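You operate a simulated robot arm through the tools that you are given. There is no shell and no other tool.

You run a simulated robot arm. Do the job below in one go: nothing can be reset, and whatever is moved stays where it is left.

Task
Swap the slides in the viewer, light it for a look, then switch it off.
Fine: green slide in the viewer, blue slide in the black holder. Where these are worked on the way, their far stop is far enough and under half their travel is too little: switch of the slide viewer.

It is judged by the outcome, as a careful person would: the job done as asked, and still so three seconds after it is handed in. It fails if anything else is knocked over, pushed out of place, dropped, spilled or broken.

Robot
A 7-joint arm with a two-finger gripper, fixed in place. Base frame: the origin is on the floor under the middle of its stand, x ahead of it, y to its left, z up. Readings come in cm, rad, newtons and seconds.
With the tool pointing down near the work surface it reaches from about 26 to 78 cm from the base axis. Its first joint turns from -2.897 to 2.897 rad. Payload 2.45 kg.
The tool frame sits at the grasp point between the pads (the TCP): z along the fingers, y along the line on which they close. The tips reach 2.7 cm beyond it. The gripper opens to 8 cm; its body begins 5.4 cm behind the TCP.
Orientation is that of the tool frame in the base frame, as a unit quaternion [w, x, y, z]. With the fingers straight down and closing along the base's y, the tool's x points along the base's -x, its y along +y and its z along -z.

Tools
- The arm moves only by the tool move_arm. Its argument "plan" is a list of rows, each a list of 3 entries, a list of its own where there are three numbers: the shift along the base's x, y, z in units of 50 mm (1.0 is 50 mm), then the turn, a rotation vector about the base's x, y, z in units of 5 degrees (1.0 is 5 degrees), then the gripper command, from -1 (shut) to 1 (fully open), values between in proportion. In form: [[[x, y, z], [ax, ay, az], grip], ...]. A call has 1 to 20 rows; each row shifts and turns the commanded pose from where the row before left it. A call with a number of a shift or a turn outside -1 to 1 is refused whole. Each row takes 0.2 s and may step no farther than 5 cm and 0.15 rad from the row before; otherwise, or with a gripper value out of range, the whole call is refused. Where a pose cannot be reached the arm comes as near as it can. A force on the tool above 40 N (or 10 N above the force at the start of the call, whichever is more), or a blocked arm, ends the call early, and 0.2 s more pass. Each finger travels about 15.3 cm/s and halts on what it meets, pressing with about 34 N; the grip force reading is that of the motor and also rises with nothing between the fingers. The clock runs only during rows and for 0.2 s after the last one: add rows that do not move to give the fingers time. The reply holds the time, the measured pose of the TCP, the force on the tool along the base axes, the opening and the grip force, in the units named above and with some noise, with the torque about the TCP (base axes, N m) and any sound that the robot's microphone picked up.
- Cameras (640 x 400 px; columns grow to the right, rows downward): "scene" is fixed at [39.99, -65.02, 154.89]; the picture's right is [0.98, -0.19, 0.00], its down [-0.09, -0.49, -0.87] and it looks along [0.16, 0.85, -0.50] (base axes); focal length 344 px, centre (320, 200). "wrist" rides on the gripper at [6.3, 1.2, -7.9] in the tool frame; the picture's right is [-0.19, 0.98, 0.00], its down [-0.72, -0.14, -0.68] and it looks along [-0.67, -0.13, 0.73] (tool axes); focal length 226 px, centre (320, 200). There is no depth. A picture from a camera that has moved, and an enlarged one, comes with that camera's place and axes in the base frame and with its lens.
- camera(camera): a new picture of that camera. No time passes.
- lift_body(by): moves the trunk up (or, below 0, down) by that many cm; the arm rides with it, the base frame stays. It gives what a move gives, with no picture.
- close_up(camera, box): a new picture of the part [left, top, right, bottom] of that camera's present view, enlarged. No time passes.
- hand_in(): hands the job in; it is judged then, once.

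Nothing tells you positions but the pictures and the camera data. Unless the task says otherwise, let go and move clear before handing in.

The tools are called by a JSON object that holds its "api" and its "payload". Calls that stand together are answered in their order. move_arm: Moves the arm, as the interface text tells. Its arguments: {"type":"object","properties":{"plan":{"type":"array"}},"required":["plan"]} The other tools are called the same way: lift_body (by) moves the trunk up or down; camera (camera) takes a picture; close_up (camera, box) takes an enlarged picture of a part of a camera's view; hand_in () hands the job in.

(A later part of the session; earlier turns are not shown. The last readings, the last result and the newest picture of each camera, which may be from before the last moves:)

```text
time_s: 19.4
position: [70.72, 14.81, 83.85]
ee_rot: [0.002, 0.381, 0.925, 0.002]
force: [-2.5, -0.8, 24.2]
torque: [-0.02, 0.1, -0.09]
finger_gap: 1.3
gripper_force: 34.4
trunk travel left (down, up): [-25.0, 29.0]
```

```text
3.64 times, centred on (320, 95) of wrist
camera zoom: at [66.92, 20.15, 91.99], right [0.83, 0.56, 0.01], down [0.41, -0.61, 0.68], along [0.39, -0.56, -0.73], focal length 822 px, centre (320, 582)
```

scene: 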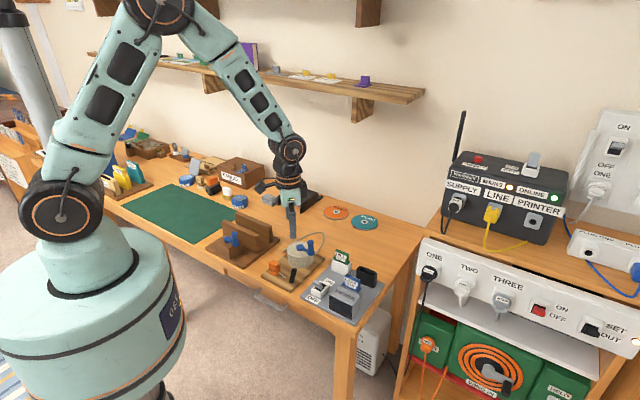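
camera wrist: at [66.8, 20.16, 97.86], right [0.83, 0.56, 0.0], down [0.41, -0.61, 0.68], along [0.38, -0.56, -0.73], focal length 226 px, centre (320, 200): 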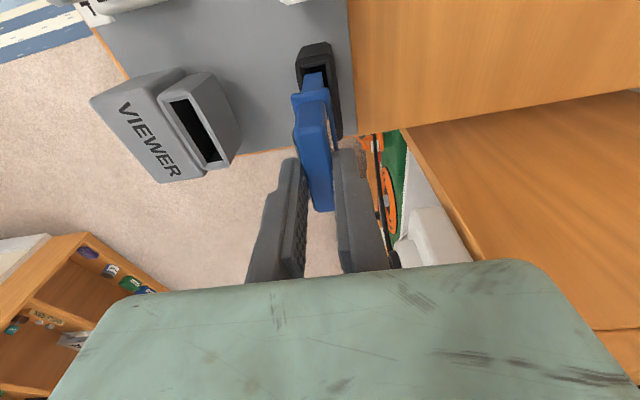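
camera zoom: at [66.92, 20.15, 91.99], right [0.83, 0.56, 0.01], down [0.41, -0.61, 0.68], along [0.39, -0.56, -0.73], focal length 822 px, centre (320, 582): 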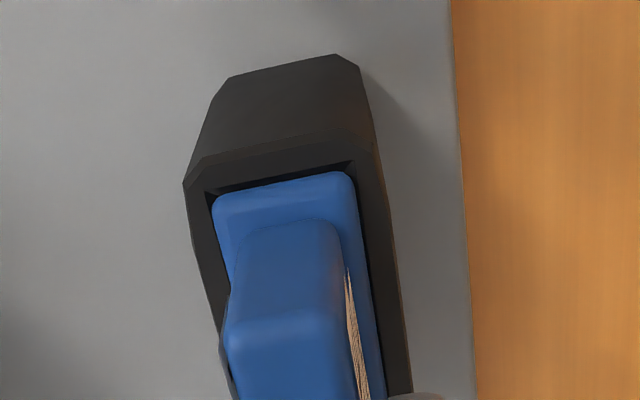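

The slide is seated (24 N up at z≈83.85) with its flange down in the rim's chamfer. I'll unload, open the fingers and rise clear.

{"api": "move_arm", "payload": {"plan": [[[0, 0, 0.05], [0, 0, 0], -1], [[0, 0, 0], [0, 0, 0], -1]]}}

{"api": "move_arm", "payload": {"plan": [[[0, 0, 0], [0, 0, 0], -0.3], [[0, 0, 0], [0, 0, 0], -0.1], [[0, 0, 0], [0, 0, 0], -0.1], [[0, 0, 0], [0, 0, 0], -0.1]]}}

{"api": "close_up", "payload": {"camera": "wrist", "box": [240, 40, 400, 180]}}

{"api": "close_up", "payload": {"camera": "scene", "box": [350, 240, 402, 290]}}

```text
time_s: 20.0
position: [70.77, 14.8, 83.94]
ee_rot: [0.001, 0.381, 0.925, 0.001]
force: [5.0, 1.5, 16.0]
torque: [0.03, -0.06, -0.16]
finger_gap: 1.26
gripper_force: 34.4
trunk travel left (down, up): [-25.0, 29.0]
```

```text
time_s: 21.0
position: [70.71, 14.87, 83.83]
ee_rot: [0.001, 0.38, 0.925, 0.0]
force: [0.5, -0.1, -0.9]
torque: [0.0, -0.01, 0.0]
finger_gap: 3.6
gripper_force: 0.0
trunk travel left (down, up): [-25.0, 29.0]
```

```text
2.86 times, centred on (320, 110) of wrist
camera zoom: at [66.95, 20.14, 91.91], right [0.83, 0.56, 0.0], down [0.41, -0.61, 0.68], along [0.38, -0.56, -0.73], focal length 646 px, centre (320, 457)
```

zoom: 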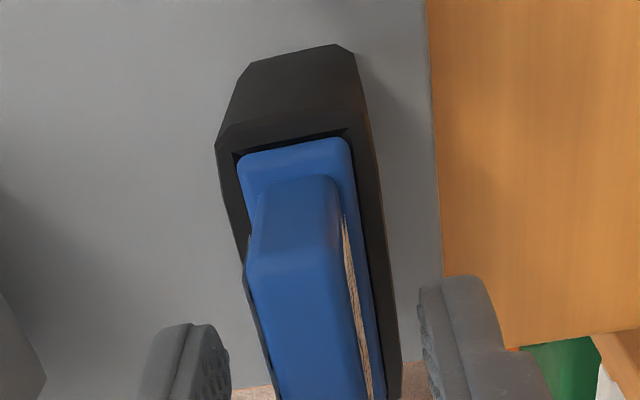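

```text
8.00 times, centred on (376, 265) of scene
camera zoom: at [39.99, -65.02, 154.89], right [0.98, -0.19, 0.0], down [-0.09, -0.49, -0.87], along [0.16, 0.85, -0.5], focal length 2750 px, centre (-128, -320)
```

zoom: 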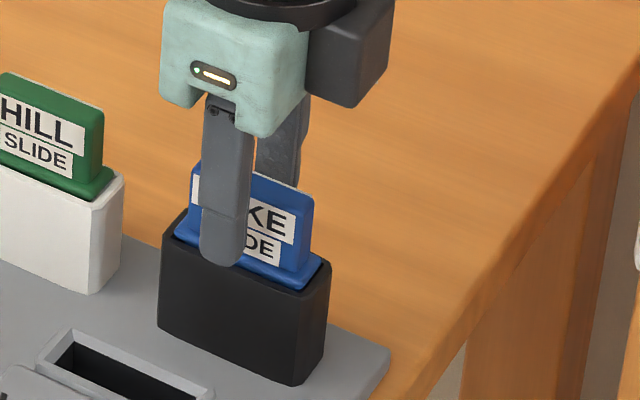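

The blue slide is free and sitting in the black holder. I'll rise and move along −u to hover over the green slide.

{"api": "move_arm", "payload": {"plan": [[[0, 0, 0.2], [0, 0, 0], -0.1], [[0, 0, 0.4], [0, 0, 0], -0.1], [[0, 0, 0.4], [0, 0, 0], -0.1], [[0, 0, 0.3], [0, 0, 0], 0.0], [[-0.35, 0.34, 0], [0, 0, 0], 0.0], [[-0.35, 0.34, 0], [0, 0, 0], 0.0], [[-0.35, 0.34, 0], [0, 0, 0], 0.0], [[-0.35, 0.34, 0], [0, 0, 0], 0.0], [[0, 0, 0], [0, 0, 0], 0.0]]}}

{"api": "camera", "payload": {"camera": "wrist"}}

{"api": "close_up", "payload": {"camera": "wrist", "box": [250, 50, 390, 180]}}

{"api": "close_up", "payload": {"camera": "scene", "box": [300, 220, 400, 320]}}

```text
time_s: 23.0
position: [63.73, 21.59, 90.4]
ee_rot: [0.0, 0.381, 0.925, 0.001]
force: [0.0, -0.4, -0.2]
torque: [0.01, 0.02, -0.01]
finger_gap: 4.0
gripper_force: 0.1
trunk travel left (down, up): [-25.0, 29.0]
```

```text
taken
camera wrist: at [59.97, 26.89, 98.48], right [0.83, 0.56, 0.0], down [0.41, -0.61, 0.68], along [0.38, -0.56, -0.73], focal length 226 px, centre (320, 200)
```

wrist: 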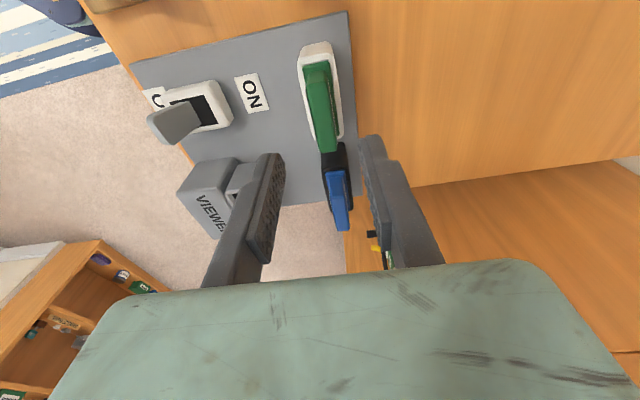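

```text
3.08 times, centred on (320, 115) of wrist
camera zoom: at [59.97, 26.89, 98.48], right [0.83, 0.56, 0.0], down [0.41, -0.61, 0.68], along [0.38, -0.56, -0.73], focal length 696 px, centre (320, 462)
```

zoom: 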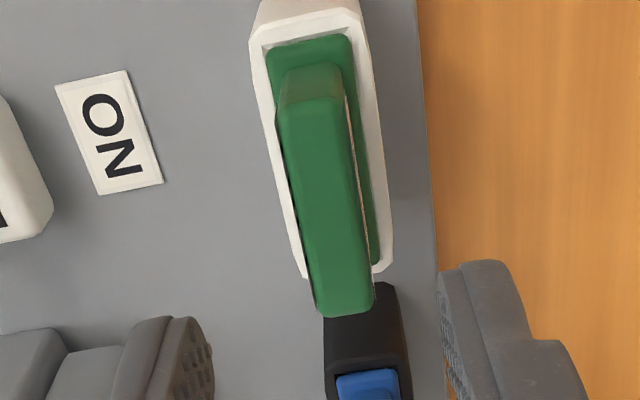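

```text
4.00 times, centred on (350, 270) of scene
camera zoom: at [39.99, -65.02, 154.89], right [0.98, -0.19, 0.0], down [-0.09, -0.49, -0.87], along [0.16, 0.85, -0.5], focal length 1375 px, centre (200, -80)
```

zoom: 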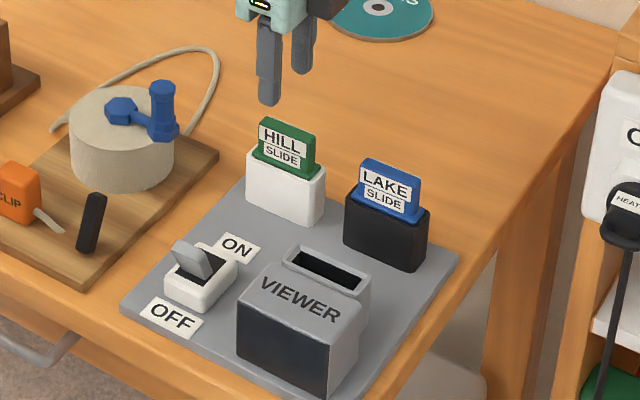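

The blue slide stands properly in the black holder. The green tab is about 0.38 cm in +u and 0.13 cm in +v from the tool, with its top at z≈83.4. I'll match the blue grasp offset, descend, and check before closing.

{"api": "move_arm", "payload": {"plan": [[[0.05, -0.0125, 0], [0, 0, 0], 0.0], [[0, 0, -0.3], [0, 0, 0], 0.0], [[0, 0, -0.3], [0, 0, 0], 0.0], [[0, 0, -0.3], [0, 0, 0], 0.0], [[0, 0, -0.2], [0, 0, 0], 0.0], [[0, 0, -0.2], [0, 0, 0], 0.0], [[0, 0, 0], [0, 0, 0], 0.0]]}}

{"api": "close_up", "payload": {"camera": "wrist", "box": [240, 80, 400, 220]}}

{"api": "close_up", "payload": {"camera": "scene", "box": [300, 220, 400, 320]}}

```text
time_s: 24.6
position: [63.97, 21.55, 83.82]
ee_rot: [0.0, 0.38, 0.925, 0.0]
force: [-0.1, 0.0, -0.5]
torque: [0.0, 0.01, 0.04]
finger_gap: 4.01
gripper_force: 0.1
trunk travel left (down, up): [-25.0, 29.0]
```

```text
2.86 times, centred on (320, 150) of wrist
camera zoom: at [60.2, 26.88, 91.91], right [0.83, 0.56, 0.0], down [0.41, -0.61, 0.68], along [0.38, -0.56, -0.73], focal length 646 px, centre (320, 343)
```

zoom: 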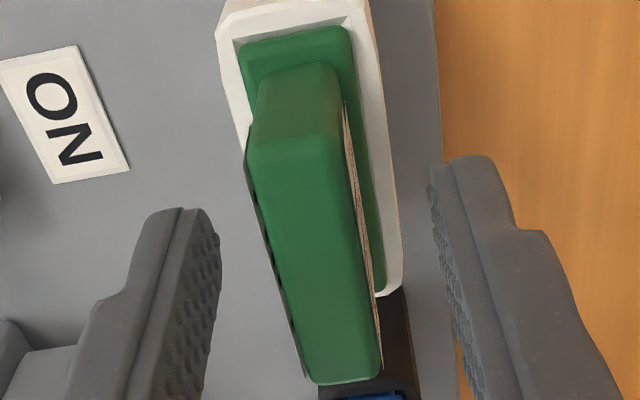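

```text
4.00 times, centred on (350, 270) of scene
camera zoom: at [39.99, -65.02, 154.89], right [0.98, -0.19, 0.0], down [-0.09, -0.49, -0.87], along [0.16, 0.85, -0.5], focal length 1375 px, centre (200, -80)
```

zoom: 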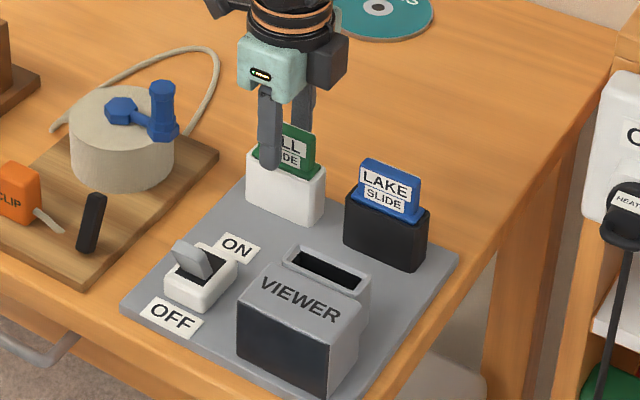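

The view nearly matches the blue grasp; the tab is about 0.13 cm further along +u. I'll trim that and close.

{"api": "move_arm", "payload": {"plan": [[[0.018, -0.018, 0], [0, 0, 0], 0.0], [[0, 0, 0], [0, 0, 0], 0.0], [[0, 0, 0], [0, 0, 0], -0.5], [[0, 0, 0], [0, 0, 0], -1], [[0, 0, 0], [0, 0, 0], -1], [[0, 0, 0], [0, 0, 0], -1]]}}

{"api": "close_up", "payload": {"camera": "wrist", "box": [240, 80, 400, 220]}}

```text
time_s: 26.0
position: [63.92, 21.55, 83.87]
ee_rot: [0.0, 0.38, 0.925, 0.001]
force: [0.2, -0.3, -0.2]
torque: [-0.03, 0.02, -0.01]
finger_gap: 1.3
gripper_force: 33.9
trunk travel left (down, up): [-25.0, 29.0]
```

```text
2.86 times, centred on (320, 150) of wrist
camera zoom: at [60.27, 26.82, 91.92], right [0.83, 0.56, 0.0], down [0.41, -0.61, 0.68], along [0.38, -0.56, -0.73], focal length 646 px, centre (320, 343)
```

zoom: 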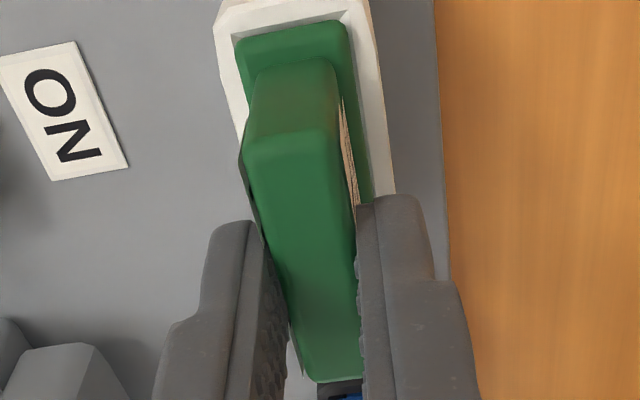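

The grasp matches the blue one. Lifting straight up, then carrying it over the viewer slot at the position where the blue slide sat.

{"api": "move_arm", "payload": {"plan": [[[0, 0, 0.1], [0, 0, 0], -1], [[0, 0, 0.2], [0, 0, 0], -1], [[0, 0, 0.3], [0, 0, 0], -1], [[0, 0, 0.3], [0, 0, 0], -1], [[0, 0, 0.3], [0, 0, 0], -1], [[0, 0, 0.3], [0, 0, 0], -1], [[0, 0, 0.3], [0, 0, 0], -1], [[0, 0, 0.19], [0, 0, 0], -1], [[0, 0, 0], [0, 0, 0], -1]]}}

{"api": "close_up", "payload": {"camera": "scene", "box": [300, 200, 400, 320]}}

```text
time_s: 28.0
position: [64.14, 21.59, 93.96]
ee_rot: [0.001, 0.38, 0.925, 0.001]
force: [0.0, 0.1, -0.3]
torque: [-0.01, -0.02, 0.04]
finger_gap: 1.28
gripper_force: 34.2
trunk travel left (down, up): [-25.0, 29.0]
```

```text
3.33 times, centred on (350, 260) of scene
camera zoom: at [39.99, -65.02, 154.89], right [0.98, -0.19, 0.0], down [-0.09, -0.49, -0.87], along [0.16, 0.85, -0.5], focal length 1146 px, centre (220, 0)
```

zoom: 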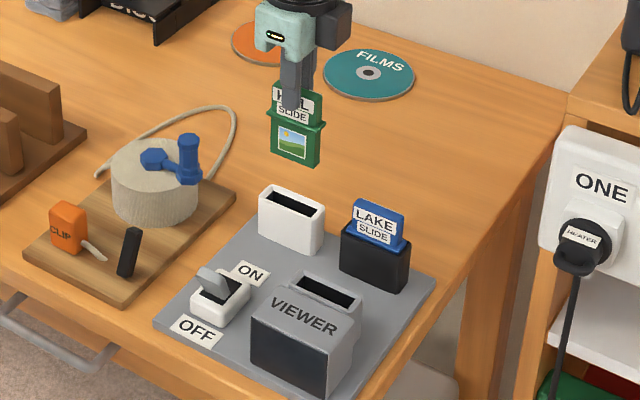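

{"api": "move_arm", "payload": {"plan": [[[-0.01, -0.274, 0], [0, 0, 0], -1], [[-0.01, -0.274, 0], [0, 0, 0], -1], [[-0.01, -0.274, 0], [0, 0, 0], -1], [[-0.01, -0.274, 0], [0, 0, 0], -1], [[-0.01, -0.274, 0], [0, 0, 0], -1], [[-0.01, -0.274, 0], [0, 0, 0], -1], [[-0.01, -0.274, 0], [0, 0, 0], -1], [[-0.01, -0.274, 0], [0, 0, 0], -1], [[-0.01, -0.274, 0], [0, 0, 0], -1], [[-0.01, -0.274, 0], [0, 0, 0], -1], [[0, 0, -0.27], [0, 0, 0], -1], [[0, 0, -0.27], [0, 0, 0], -1], [[0, 0, 0], [0, 0, 0], -1]]}}

{"api": "close_up", "payload": {"camera": "wrist", "box": [290, 35, 350, 85]}}

{"api": "close_up", "payload": {"camera": "scene", "box": [335, 240, 395, 310]}}

```text
time_s: 30.8
position: [63.56, 7.82, 91.06]
ee_rot: [0.0, 0.38, 0.925, 0.001]
force: [0.2, -0.1, -0.6]
torque: [0.02, -0.04, -0.04]
finger_gap: 1.3
gripper_force: 34.4
trunk travel left (down, up): [-25.0, 29.0]
```

```text
8.00 times, centred on (320, 60) of wrist
camera zoom: at [59.78, 13.14, 99.16], right [0.83, 0.56, 0.0], down [0.41, -0.61, 0.68], along [0.38, -0.56, -0.73], focal length 1808 px, centre (320, 1320)
```

zoom: 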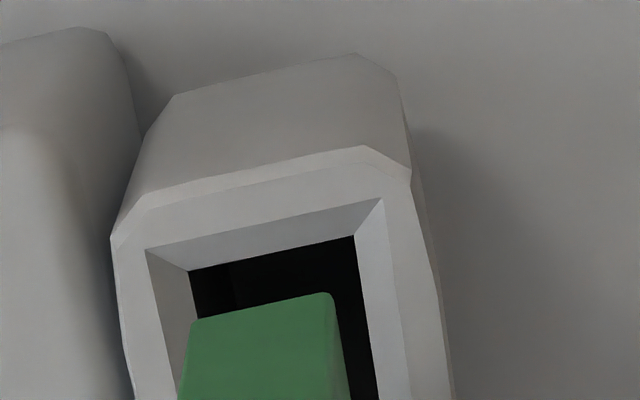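

```text
5.71 times, centred on (365, 275) of scene
camera zoom: at [39.99, -65.02, 154.89], right [0.98, -0.19, 0.0], down [-0.09, -0.49, -0.87], along [0.16, 0.85, -0.5], focal length 1964 px, centre (63, -229)
```

zoom: 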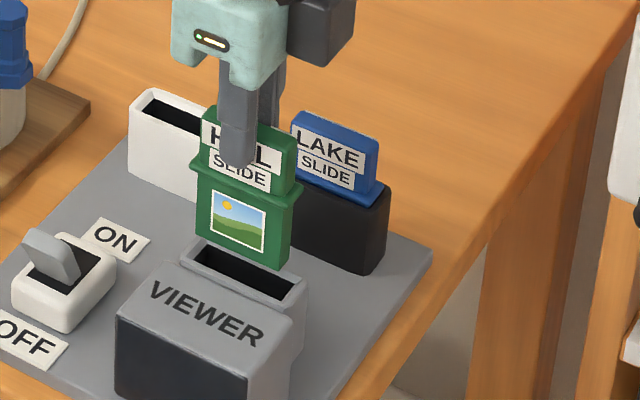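

The green slide is centred over the viewer slot. Lowering it in small steps and checking force.

{"api": "move_arm", "payload": {"plan": [[[0, 0, -0.1], [0, 0, 0], -1], [[0, 0, -0.1], [0, 0, 0], -1], [[0, 0, -0.1], [0, 0, 0], -1], [[0, 0, -0.1], [0, 0, 0], -1], [[0, 0, -0.1], [0, 0, 0], -1], [[0, 0, 0], [0, 0, 0], -1]]}}

{"api": "close_up", "payload": {"camera": "wrist", "box": [270, 35, 370, 125]}}

{"api": "close_up", "payload": {"camera": "scene", "box": [335, 240, 395, 310]}}

```text
time_s: 32.2
position: [63.56, 7.88, 88.56]
ee_rot: [0.0, 0.38, 0.925, 0.001]
force: [0.4, -0.5, 0.3]
torque: [0.0, -0.03, 0.02]
finger_gap: 1.28
gripper_force: 34.3
trunk travel left (down, up): [-25.0, 29.0]
```

```text
4.44 times, centred on (320, 80) of wrist
camera zoom: at [59.79, 13.1, 96.69], right [0.83, 0.56, 0.0], down [0.41, -0.61, 0.68], along [0.38, -0.56, -0.73], focal length 1005 px, centre (320, 733)
```

zoom: 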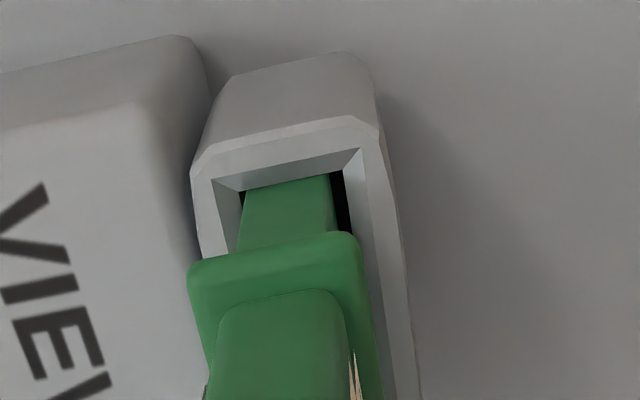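

```text
5.71 times, centred on (365, 275) of scene
camera zoom: at [39.99, -65.02, 154.89], right [0.98, -0.19, 0.0], down [-0.09, -0.49, -0.87], along [0.16, 0.85, -0.5], focal length 1964 px, centre (63, -229)
```

zoom: 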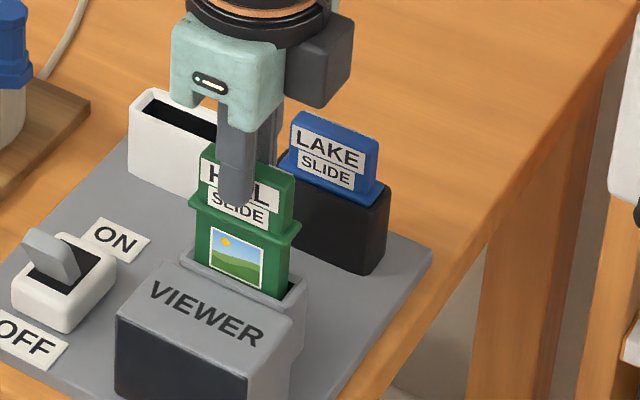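

It's entering freely with no side force. Continuing down toward the seated height of about 85.25.

{"api": "move_arm", "payload": {"plan": [[[0, 0, -0.1], [0, 0, 0], -1], [[0, 0, -0.1], [0, 0, 0], -1], [[0, 0, -0.1], [0, 0, 0], -1], [[0, 0, -0.1], [0, 0, 0], -1], [[0, 0, -0.08], [0, 0, 0], -1], [[0, 0, -0.06], [0, 0, 0], -1], [[0, 0, 0], [0, 0, 0], -1]]}}

{"api": "close_up", "payload": {"camera": "wrist", "box": [270, 35, 370, 125]}}

{"api": "close_up", "payload": {"camera": "scene", "box": [335, 240, 395, 310]}}

```text
time_s: 33.8
position: [63.55, 7.83, 85.98]
ee_rot: [0.0, 0.38, 0.925, 0.001]
force: [-0.3, 0.5, -0.9]
torque: [0.0, 0.03, 0.0]
finger_gap: 1.28
gripper_force: 34.2
trunk travel left (down, up): [-25.0, 29.0]
```

```text
4.44 times, centred on (320, 80) of wrist
camera zoom: at [59.82, 13.1, 93.99], right [0.83, 0.56, 0.0], down [0.41, -0.61, 0.68], along [0.38, -0.56, -0.73], focal length 1005 px, centre (320, 733)
```

zoom: 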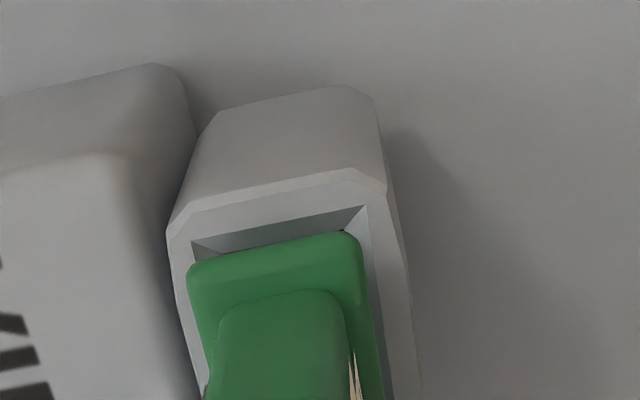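

```text
5.71 times, centred on (365, 275) of scene
camera zoom: at [39.99, -65.02, 154.89], right [0.98, -0.19, 0.0], down [-0.09, -0.49, -0.87], along [0.16, 0.85, -0.5], focal length 1964 px, centre (63, -229)
```

zoom: 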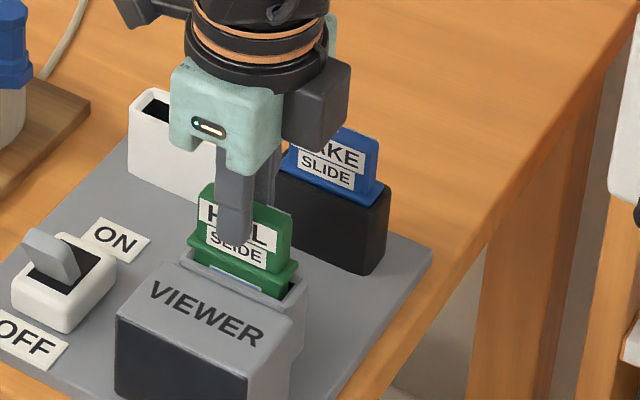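

{"api": "move_arm", "payload": {"plan": [[[0, 0, -0.06], [0, 0, 0], -1], [[0, 0, -0.05], [0, 0, 0], -1], [[0, 0, -0.03], [0, 0, 0], -1], [[0, 0, 0], [0, 0, 0], -1]]}}

{"api": "close_up", "payload": {"camera": "scene", "box": [335, 240, 395, 310]}}

```text
time_s: 34.8
position: [63.38, 7.87, 85.3]
ee_rot: [0.0, 0.381, 0.925, 0.001]
force: [-0.6, -0.9, 0.1]
torque: [-0.01, -0.03, -0.04]
finger_gap: 1.27
gripper_force: 34.3
trunk travel left (down, up): [-25.0, 29.0]
```

```text
5.71 times, centred on (365, 275) of scene
camera zoom: at [39.99, -65.02, 154.89], right [0.98, -0.19, 0.0], down [-0.09, -0.49, -0.87], along [0.16, 0.85, -0.5], focal length 1964 px, centre (63, -229)
```

zoom: 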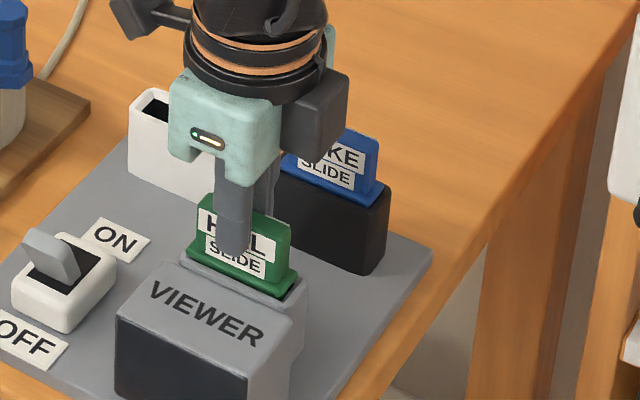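

{"api": "move_arm", "payload": {"plan": [[[0, 0, -0.03], [0, 0, 0], -1], [[0, 0, 0], [0, 0, 0], -1]]}}

```text
time_s: 35.4
position: [63.52, 7.85, 85.15]
ee_rot: [0.001, 0.38, 0.925, 0.001]
force: [0.2, -1.3, 5.2]
torque: [0.01, 0.11, 0.02]
finger_gap: 1.27
gripper_force: 33.6
trunk travel left (down, up): [-25.0, 29.0]
```

Contact at z≈85.1 matches the blue slide's seated height. One small press to confirm it's seated, then release.

{"api": "move_arm", "payload": {"plan": [[[0, 0, -0.02], [0, 0, 0], -1], [[0, 0, 0], [0, 0, 0], -1]]}}

{"api": "move_arm", "payload": {"plan": [[[0, 0, 0.02], [0, 0, 0], -1], [[0, 0, 0], [0, 0, 0], -0.3], [[0, 0, 0], [0, 0, 0], -0.1], [[0, 0, 0], [0, 0, 0], -0.1], [[0, 0, 0], [0, 0, 0], -0.1]]}}

{"api": "close_up", "payload": {"camera": "wrist", "box": [240, 40, 400, 180]}}

{"api": "close_up", "payload": {"camera": "scene", "box": [335, 240, 395, 310]}}

```text
time_s: 36.0
position: [63.61, 7.86, 85.04]
ee_rot: [0.001, 0.38, 0.925, 0.002]
force: [-1.8, -0.1, 18.1]
torque: [0.34, 0.42, 0.06]
finger_gap: 1.25
gripper_force: 34.1
trunk travel left (down, up): [-25.0, 29.0]
```

```text
time_s: 37.2
position: [63.55, 7.78, 85.13]
ee_rot: [0.001, 0.381, 0.925, 0.001]
force: [0.2, -0.7, 0.0]
torque: [0.04, 0.02, 0.0]
finger_gap: 3.61
gripper_force: 0.1
trunk travel left (down, up): [-25.0, 29.0]
```

```text
2.86 times, centred on (320, 110) of wrist
camera zoom: at [59.82, 13.11, 93.15], right [0.83, 0.56, 0.0], down [0.41, -0.61, 0.68], along [0.38, -0.56, -0.73], focal length 646 px, centre (320, 457)
```

zoom: 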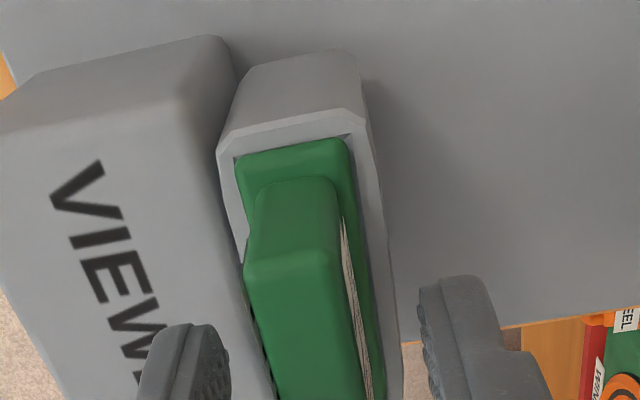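

```text
5.71 times, centred on (365, 275) of scene
camera zoom: at [39.99, -65.02, 154.89], right [0.98, -0.19, 0.0], down [-0.09, -0.49, -0.87], along [0.16, 0.85, -0.5], focal length 1964 px, centre (63, -229)
```

zoom: 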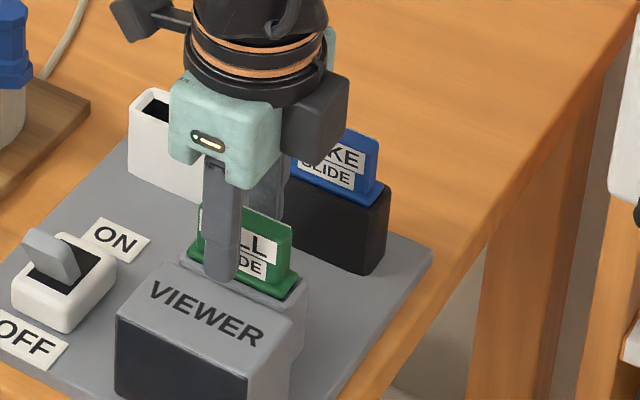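

The green slide is seated and released. I'll rise clear and move over toward the switch near (55, 13) to measure its lever.

{"api": "move_arm", "payload": {"plan": [[[0, 0, 0.2], [0, 0, 0], -0.1], [[0, 0, 0.5], [0, 0, 0], -0.1], [[0, 0, 0.5], [0, 0, 0], -0.1], [[-0.42, 0.27, 0], [0, 0, 0], 0.0], [[-0.42, 0.27, 0], [0, 0, 0], 0.0], [[-0.42, 0.27, 0], [0, 0, 0], 0.0], [[-0.42, 0.27, 0], [0, 0, 0], 0.0], [[0, 0, 0], [0, 0, 0], 0.0]]}}

{"api": "camera", "payload": {"camera": "wrist"}}

{"api": "close_up", "payload": {"camera": "wrist", "box": [240, 30, 400, 170]}}

{"api": "close_up", "payload": {"camera": "scene", "box": [300, 240, 400, 320]}}

{"api": "close_up", "payload": {"camera": "scene", "box": [305, 270, 345, 310]}}

```text
time_s: 39.0
position: [55.04, 13.33, 91.06]
ee_rot: [0.001, 0.38, 0.925, 0.001]
force: [-0.3, 0.7, 0.7]
torque: [0.02, 0.01, 0.0]
finger_gap: 4.01
gripper_force: 0.0
trunk travel left (down, up): [-25.0, 29.0]
```

```text
taken
camera wrist: at [51.39, 18.53, 99.14], right [0.83, 0.56, 0.0], down [0.41, -0.61, 0.68], along [0.38, -0.56, -0.73], focal length 226 px, centre (320, 200)
```

wrist: 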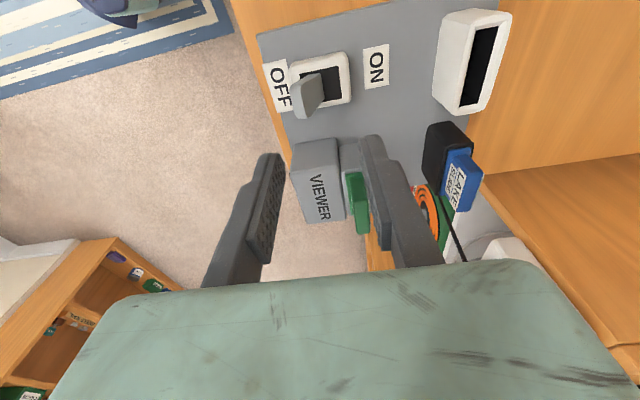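

```text
2.86 times, centred on (320, 100) of wrist
camera zoom: at [51.39, 18.53, 99.14], right [0.83, 0.56, 0.0], down [0.41, -0.61, 0.68], along [0.38, -0.56, -0.73], focal length 646 px, centre (320, 486)
```

zoom: 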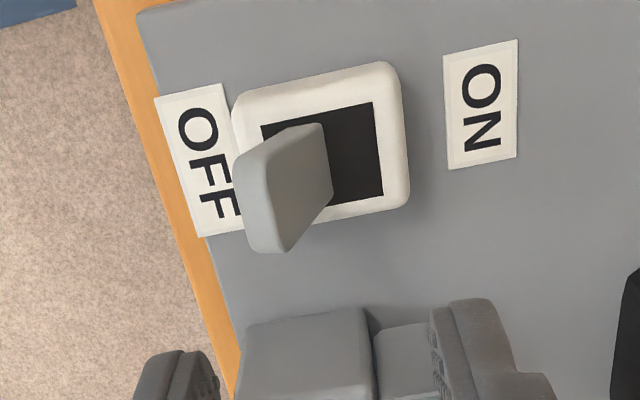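

```text
5.00 times, centred on (350, 280) of scene
camera zoom: at [39.99, -65.02, 154.89], right [0.98, -0.19, 0.0], down [-0.09, -0.49, -0.87], along [0.16, 0.85, -0.5], focal length 1719 px, centre (170, -200)
```

zoom: 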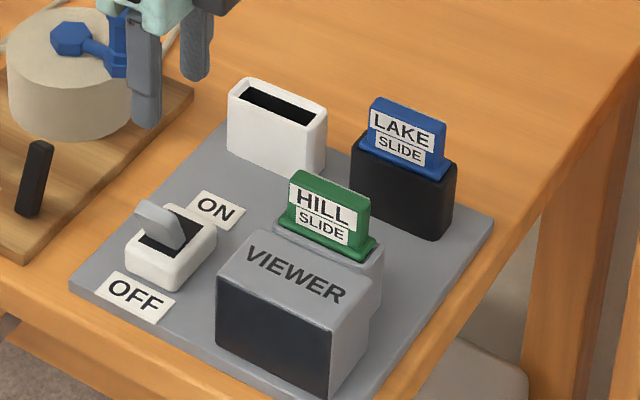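

```text
10.00 times, centred on (325, 290) of scene
camera zoom: at [39.99, -65.02, 154.89], right [0.98, -0.19, 0.0], down [-0.09, -0.49, -0.87], along [0.16, 0.85, -0.5], focal length 3437 px, centre (270, -700)
```

zoom: 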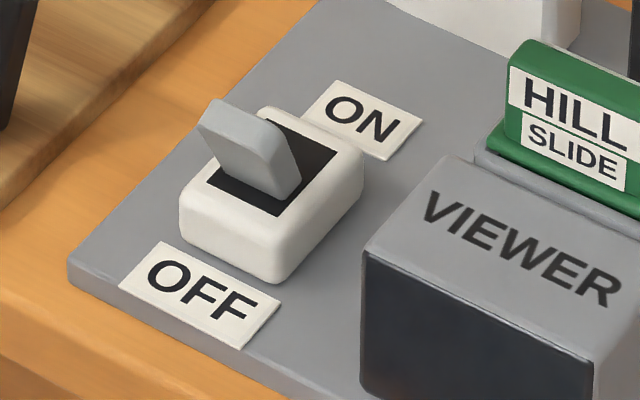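

Both slides are in place. The switch lever leans toward OFF with its tip about 1.8 cm toward −v and z≈80. I'll straddle it with the fingers partly open so that one finger pushes it ON and the other pushes it OFF, and I'll come down in stages.

{"api": "move_arm", "payload": {"plan": [[[-0.105, -0.107, 0], [0, 0, 0], 0.1], [[0, 0, -0.4], [0, 0, 0], 0.1], [[0, 0, -0.4], [0, 0, 0], 0.1], [[0, 0, -0.4], [0, 0, 0], 0.1], [[0, 0, -0.2], [0, 0, 0], 0.1], [[0, 0, 0], [0, 0, 0], 0.1]]}}

{"api": "camera", "payload": {"camera": "wrist"}}

{"api": "close_up", "payload": {"camera": "wrist", "box": [240, 50, 400, 190]}}

{"api": "close_up", "payload": {"camera": "scene", "box": [290, 250, 350, 310]}}

```text
time_s: 40.4
position: [54.58, 12.72, 84.22]
ee_rot: [0.001, 0.381, 0.925, 0.001]
force: [0.7, 0.7, -0.5]
torque: [-0.02, 0.01, 0.04]
finger_gap: 4.39
gripper_force: 0.1
trunk travel left (down, up): [-25.0, 29.0]
```

```text
taken
camera wrist: at [50.97, 17.87, 92.2], right [0.83, 0.56, 0.0], down [0.41, -0.61, 0.68], along [0.38, -0.56, -0.73], focal length 226 px, centre (320, 200)
```

wrist: 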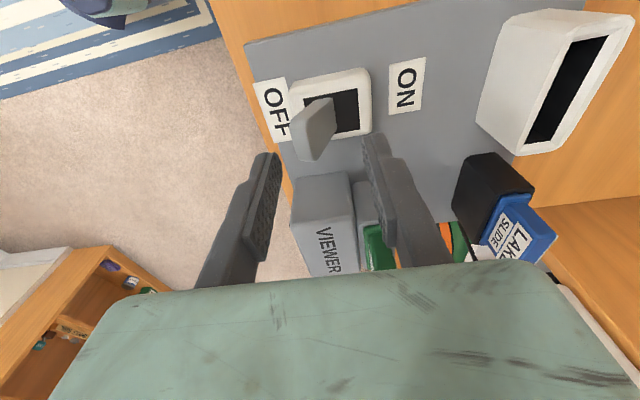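

```text
2.86 times, centred on (320, 120) of wrist
camera zoom: at [50.97, 17.87, 92.2], right [0.83, 0.56, 0.0], down [0.41, -0.61, 0.68], along [0.38, -0.56, -0.73], focal length 646 px, centre (320, 429)
```

zoom: 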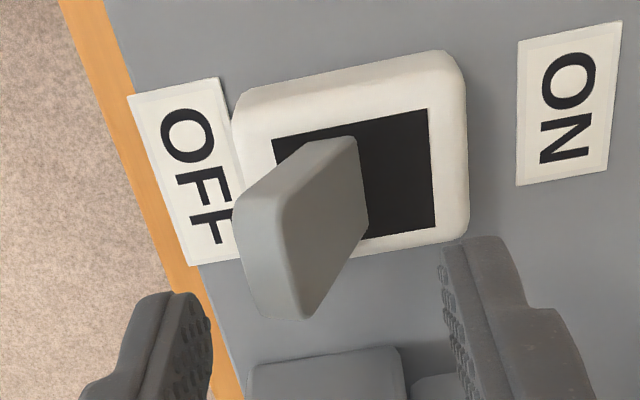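

```text
6.67 times, centred on (320, 280) of scene
camera zoom: at [39.99, -65.02, 154.89], right [0.98, -0.19, 0.0], down [-0.09, -0.49, -0.87], along [0.16, 0.85, -0.5], focal length 2291 px, centre (320, -333)
```

zoom: 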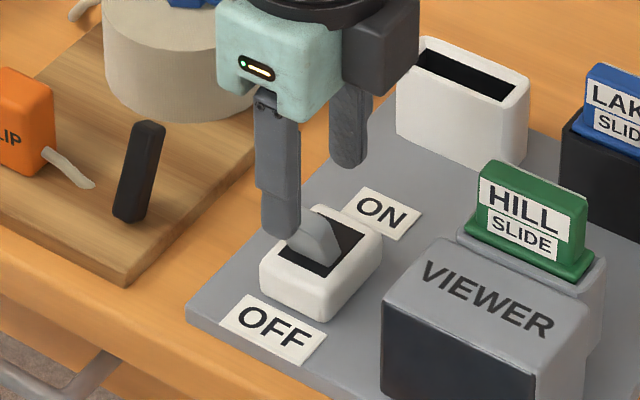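

The lever tip is near z≈79.7 and its base recess near z≈76.3. I'll trim slightly, then lower so the tips reach about z 78.2, just above the switch housing and beside the lever.

{"api": "move_arm", "payload": {"plan": [[[-0.007, -0.064, 0], [0, 0, 0], 0.1], [[0, 0, -0.2], [0, 0, 0], 0.1], [[0, 0, -0.2], [0, 0, 0], 0.1], [[0, 0, -0.15], [0, 0, 0], 0.1], [[0, 0, -0.1], [0, 0, 0], 0.1], [[0, 0, 0], [0, 0, 0], 0.1]]}}

{"api": "camera", "payload": {"camera": "wrist"}}

{"api": "close_up", "payload": {"camera": "wrist", "box": [230, 80, 410, 220]}}

{"api": "close_up", "payload": {"camera": "scene", "box": [300, 260, 350, 310]}}

```text
time_s: 41.8
position: [54.63, 12.25, 80.82]
ee_rot: [0.0, 0.38, 0.925, 0.001]
force: [0.3, -0.6, 0.1]
torque: [-0.02, -0.04, 0.03]
finger_gap: 4.41
gripper_force: 0.0
trunk travel left (down, up): [-25.0, 29.0]
```

```text
taken
camera wrist: at [50.85, 17.64, 88.89], right [0.83, 0.56, 0.0], down [0.41, -0.61, 0.68], along [0.38, -0.56, -0.73], focal length 226 px, centre (320, 200)
```

wrist: 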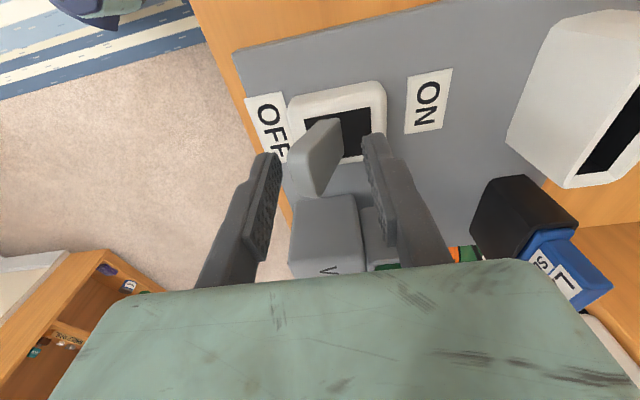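

```text
2.86 times, centred on (320, 150) of wrist
camera zoom: at [50.85, 17.64, 88.89], right [0.83, 0.56, 0.0], down [0.41, -0.61, 0.68], along [0.38, -0.56, -0.73], focal length 646 px, centre (320, 343)
```

zoom: 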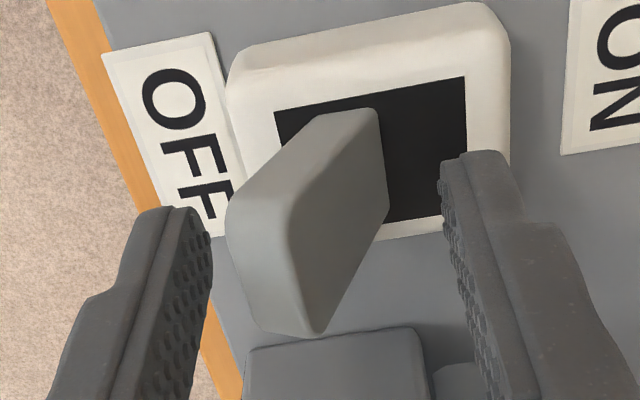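

```text
8.00 times, centred on (325, 285) of scene
camera zoom: at [39.99, -65.02, 154.89], right [0.98, -0.19, 0.0], down [-0.09, -0.49, -0.87], along [0.16, 0.85, -0.5], focal length 2750 px, centre (280, -480)
```

zoom: 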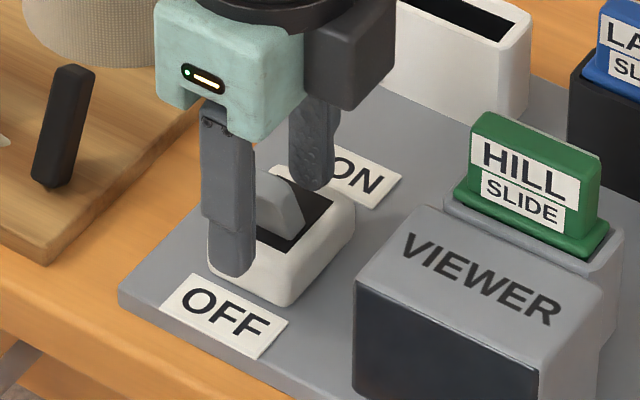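

The fingers straddle the lever just above the housing. I'll raise 0.2 cm for margin and push toward ON (+v) in steps.

{"api": "move_arm", "payload": {"plan": [[[0, 0, 0.03], [0, 0, 0], 0.1], [[0.0703, 0.0711, 0], [0, 0, 0], 0.1], [[0.0703, 0.0711, 0], [0, 0, 0], 0.1], [[0.0703, 0.0711, 0], [0, 0, 0], 0.1], [[0.0703, 0.0711, 0], [0, 0, 0], 0.1], [[0, 0, 0], [0, 0, 0], 0.1]]}}

{"api": "close_up", "payload": {"camera": "wrist", "box": [230, 80, 410, 220]}}

{"api": "close_up", "payload": {"camera": "scene", "box": [300, 260, 350, 310]}}

```text
time_s: 43.2
position: [55.97, 13.81, 80.97]
ee_rot: [0.001, 0.38, 0.925, 0.001]
force: [0.7, -0.2, 1.4]
torque: [0.0, 0.02, 0.0]
finger_gap: 4.42
gripper_force: 0.5
trunk travel left (down, up): [-25.0, 29.0]
```

```text
2.86 times, centred on (320, 150) of wrist
camera zoom: at [52.22, 19.09, 89.04], right [0.83, 0.56, 0.0], down [0.41, -0.61, 0.68], along [0.38, -0.56, -0.73], focal length 646 px, centre (320, 343)
```

zoom: 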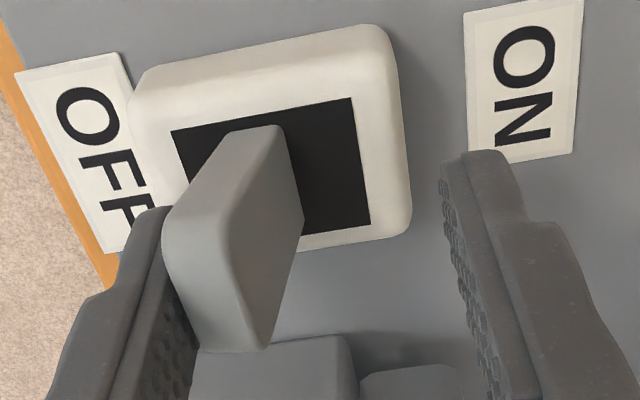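

```text
8.00 times, centred on (325, 285) of scene
camera zoom: at [39.99, -65.02, 154.89], right [0.98, -0.19, 0.0], down [-0.09, -0.49, -0.87], along [0.16, 0.85, -0.5], focal length 2750 px, centre (280, -480)
```

zoom: 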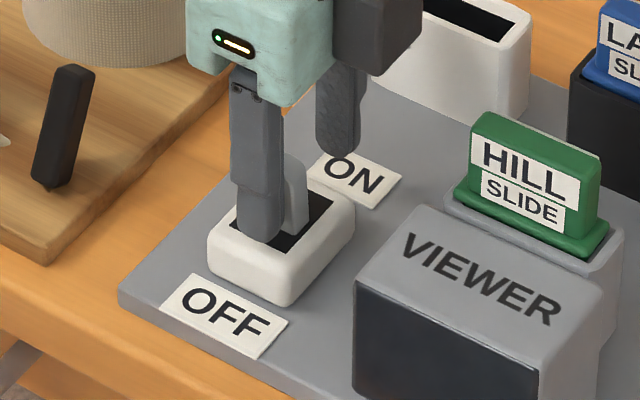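

The lever is moving with almost no resistance. Continuing toward ON.

{"api": "move_arm", "payload": {"plan": [[[0.0703, 0.0711, 0], [0, 0, 0], 0.1], [[0.0703, 0.0711, 0], [0, 0, 0], 0.1], [[0, 0, 0], [0, 0, 0], 0.1]]}}

{"api": "close_up", "payload": {"camera": "wrist", "box": [230, 80, 410, 220]}}

{"api": "close_up", "payload": {"camera": "scene", "box": [300, 250, 370, 320]}}

```text
time_s: 44.0
position: [56.55, 14.54, 80.98]
ee_rot: [0.001, 0.38, 0.925, 0.001]
force: [0.2, 1.0, -0.8]
torque: [0.01, -0.02, 0.0]
finger_gap: 4.39
gripper_force: 0.0
trunk travel left (down, up): [-25.0, 29.0]
heard: click
```

```text
2.86 times, centred on (320, 150) of wrist
camera zoom: at [52.9, 19.82, 89.09], right [0.83, 0.56, 0.0], down [0.41, -0.61, 0.68], along [0.38, -0.56, -0.73], focal length 646 px, centre (320, 343)
```

zoom: 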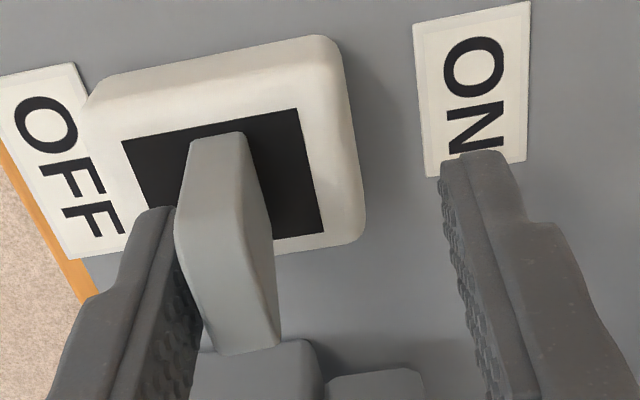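

```text
5.71 times, centred on (335, 285) of scene
camera zoom: at [39.99, -65.02, 154.89], right [0.98, -0.19, 0.0], down [-0.09, -0.49, -0.87], along [0.16, 0.85, -0.5], focal length 1964 px, centre (234, -286)
```

zoom: 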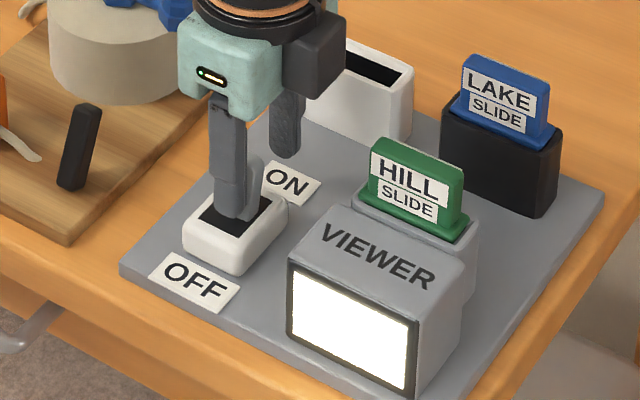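

A click, and the viewer screen is lit. I'll push the lever on to its far stop so the switching is complete.

{"api": "move_arm", "payload": {"plan": [[[0.0703, 0.0711, 0], [0, 0, 0], 0.1], [[0.05, 0.05, 0], [0, 0, 0], 0.1], [[0, 0, 0], [0, 0, 0], 0.1]]}}

{"api": "close_up", "payload": {"camera": "wrist", "box": [230, 80, 410, 220]}}

{"api": "close_up", "payload": {"camera": "scene", "box": [300, 250, 370, 320]}}

```text
time_s: 44.8
position: [57.16, 15.01, 81.06]
ee_rot: [0.0, 0.38, 0.925, 0.0]
force: [-7.0, -4.4, 6.7]
torque: [-0.2, 0.37, -0.12]
finger_gap: 4.63
gripper_force: 1.9
trunk travel left (down, up): [-25.0, 29.0]
```

```text
2.86 times, centred on (320, 150) of wrist
camera zoom: at [53.44, 20.32, 89.16], right [0.83, 0.56, 0.0], down [0.41, -0.61, 0.68], along [0.38, -0.56, -0.73], focal length 646 px, centre (320, 343)
```

zoom: 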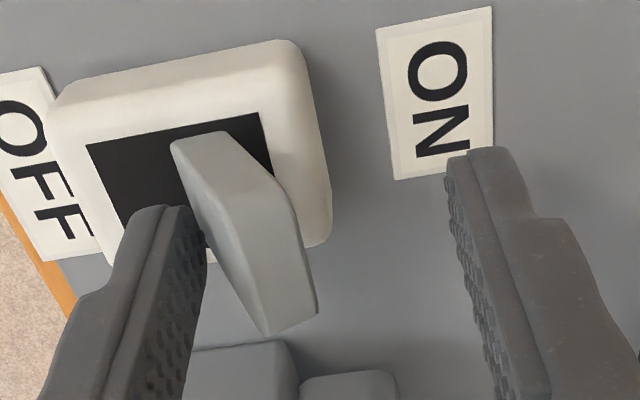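

```text
5.71 times, centred on (335, 285) of scene
camera zoom: at [39.99, -65.02, 154.89], right [0.98, -0.19, 0.0], down [-0.09, -0.49, -0.87], along [0.16, 0.85, -0.5], focal length 1964 px, centre (234, -286)
```

zoom: 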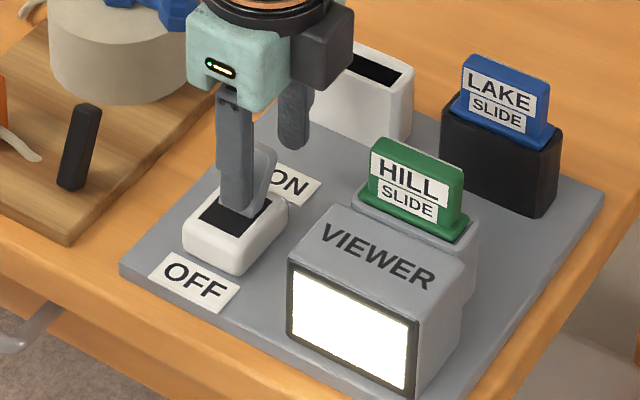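

The lever is at its ON stop (about 8 N reaction) and the screen is lit. A quick look at the lit screen, then I'll push the lever back with the other finger.

{"api": "close_up", "payload": {"camera": "scene", "box": [325, 270, 375, 325]}}

{"api": "move_arm", "payload": {"plan": [[[0, 0, 0], [0, 0, 0], 0.1], [[0, 0, 0], [0, 0, 0], 0.1], [[0, 0, 0], [0, 0, 0], 0.1], [[0, 0, 0], [0, 0, 0], 0.1], [[-0.0703, -0.0711, 0], [0, 0, 0], 0.1], [[-0.0703, -0.0711, 0], [0, 0, 0], 0.1], [[-0.0703, -0.0711, 0], [0, 0, 0], 0.1], [[-0.0703, -0.0711, 0], [0, 0, 0], 0.1], [[-0.0703, -0.0711, 0], [0, 0, 0], 0.1], [[-0.0703, -0.0711, 0], [0, 0, 0], 0.1], [[-0.0703, -0.0711, 0], [0, 0, 0], 0.1], [[0, 0, 0], [0, 0, 0], 0.1]]}}

{"api": "close_up", "payload": {"camera": "wrist", "box": [230, 80, 410, 220]}}

{"api": "close_up", "payload": {"camera": "scene", "box": [300, 250, 370, 320]}}

```text
7.27 times, centred on (350, 298) of scene
camera zoom: at [39.99, -65.02, 154.89], right [0.98, -0.19, 0.0], down [-0.09, -0.49, -0.87], along [0.16, 0.85, -0.5], focal length 2500 px, centre (102, -509)
```

zoom: 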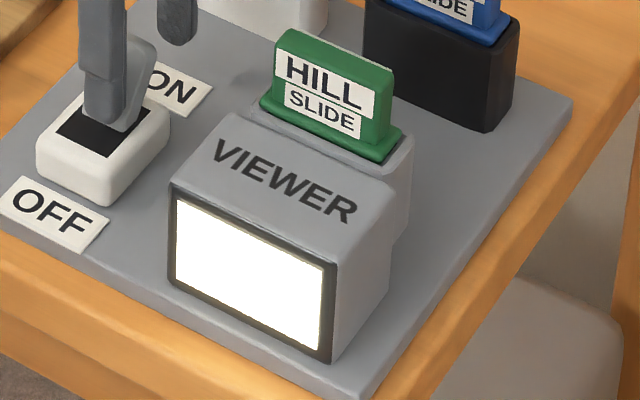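

```text
time_s: 47.4
position: [54.84, 12.54, 80.94]
ee_rot: [0.0, 0.381, 0.925, 0.0]
force: [0.0, -0.1, -0.1]
torque: [-0.03, 0.02, 0.0]
finger_gap: 4.41
gripper_force: 0.1
trunk travel left (down, up): [-25.0, 29.0]
```

```text
2.86 times, centred on (320, 150) of wrist
camera zoom: at [51.06, 17.82, 89.0], right [0.83, 0.56, 0.0], down [0.41, -0.61, 0.68], along [0.38, -0.56, -0.73], focal length 646 px, centre (320, 343)
```

zoom: 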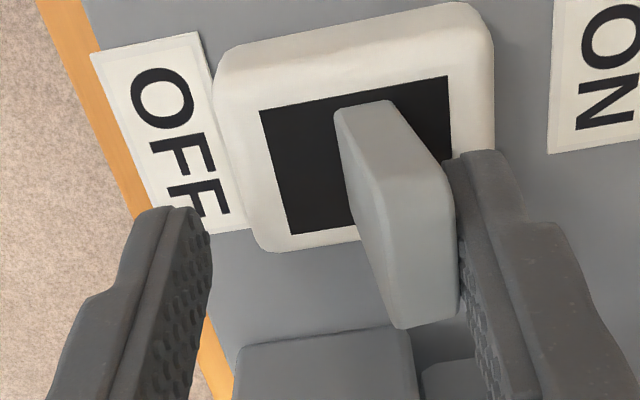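

```text
5.71 times, centred on (335, 285) of scene
camera zoom: at [39.99, -65.02, 154.89], right [0.98, -0.19, 0.0], down [-0.09, -0.49, -0.87], along [0.16, 0.85, -0.5], focal length 1964 px, centre (234, -286)
```

zoom: 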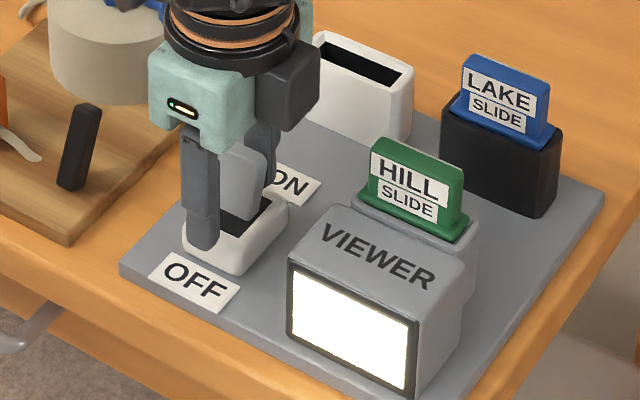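

The back finger has reached the lever; the screen is still lit. Continuing toward OFF.

{"api": "move_arm", "payload": {"plan": [[[-0.0703, -0.0711, 0], [0, 0, 0], 0.1], [[-0.0703, -0.0711, 0], [0, 0, 0], 0.1], [[-0.0703, -0.0711, 0], [0, 0, 0], 0.1], [[-0.0703, -0.0711, 0], [0, 0, 0], 0.1], [[-0.0703, -0.0711, 0], [0, 0, 0], 0.1], [[0, 0, 0], [0, 0, 0], 0.1]]}}

{"api": "close_up", "payload": {"camera": "wrist", "box": [230, 80, 410, 220]}}

{"api": "close_up", "payload": {"camera": "scene", "box": [300, 250, 370, 320]}}

```text
time_s: 48.8
position: [53.5, 10.99, 81.25]
ee_rot: [0.004, 0.38, 0.925, 0.003]
force: [20.2, 18.0, 24.0]
torque: [1.3, -0.75, 0.05]
finger_gap: 5.27
gripper_force: 6.5
trunk travel left (down, up): [-25.0, 29.0]
heard: click
```

```text
2.86 times, centred on (320, 150) of wrist
camera zoom: at [49.65, 16.39, 89.23], right [0.83, 0.56, 0.01], down [0.41, -0.61, 0.68], along [0.39, -0.56, -0.73], focal length 646 px, centre (320, 343)
```

zoom: 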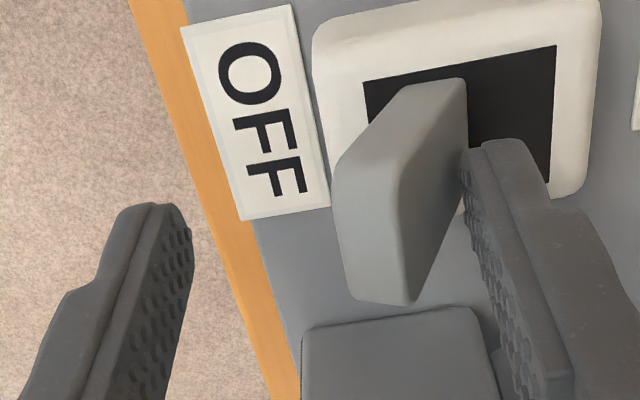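

```text
5.71 times, centred on (335, 285) of scene
camera zoom: at [39.99, -65.02, 154.89], right [0.98, -0.19, 0.0], down [-0.09, -0.49, -0.87], along [0.16, 0.85, -0.5], focal length 1964 px, centre (234, -286)
```

zoom: 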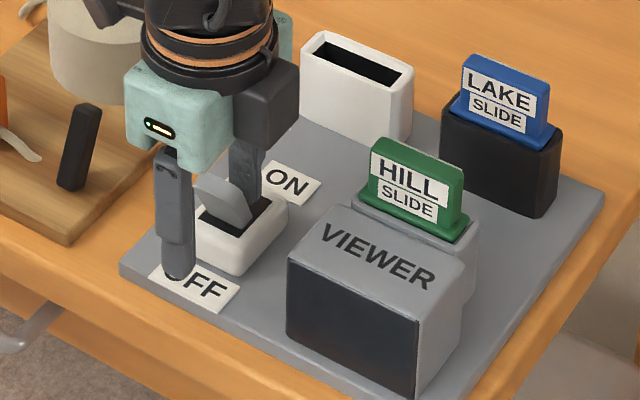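

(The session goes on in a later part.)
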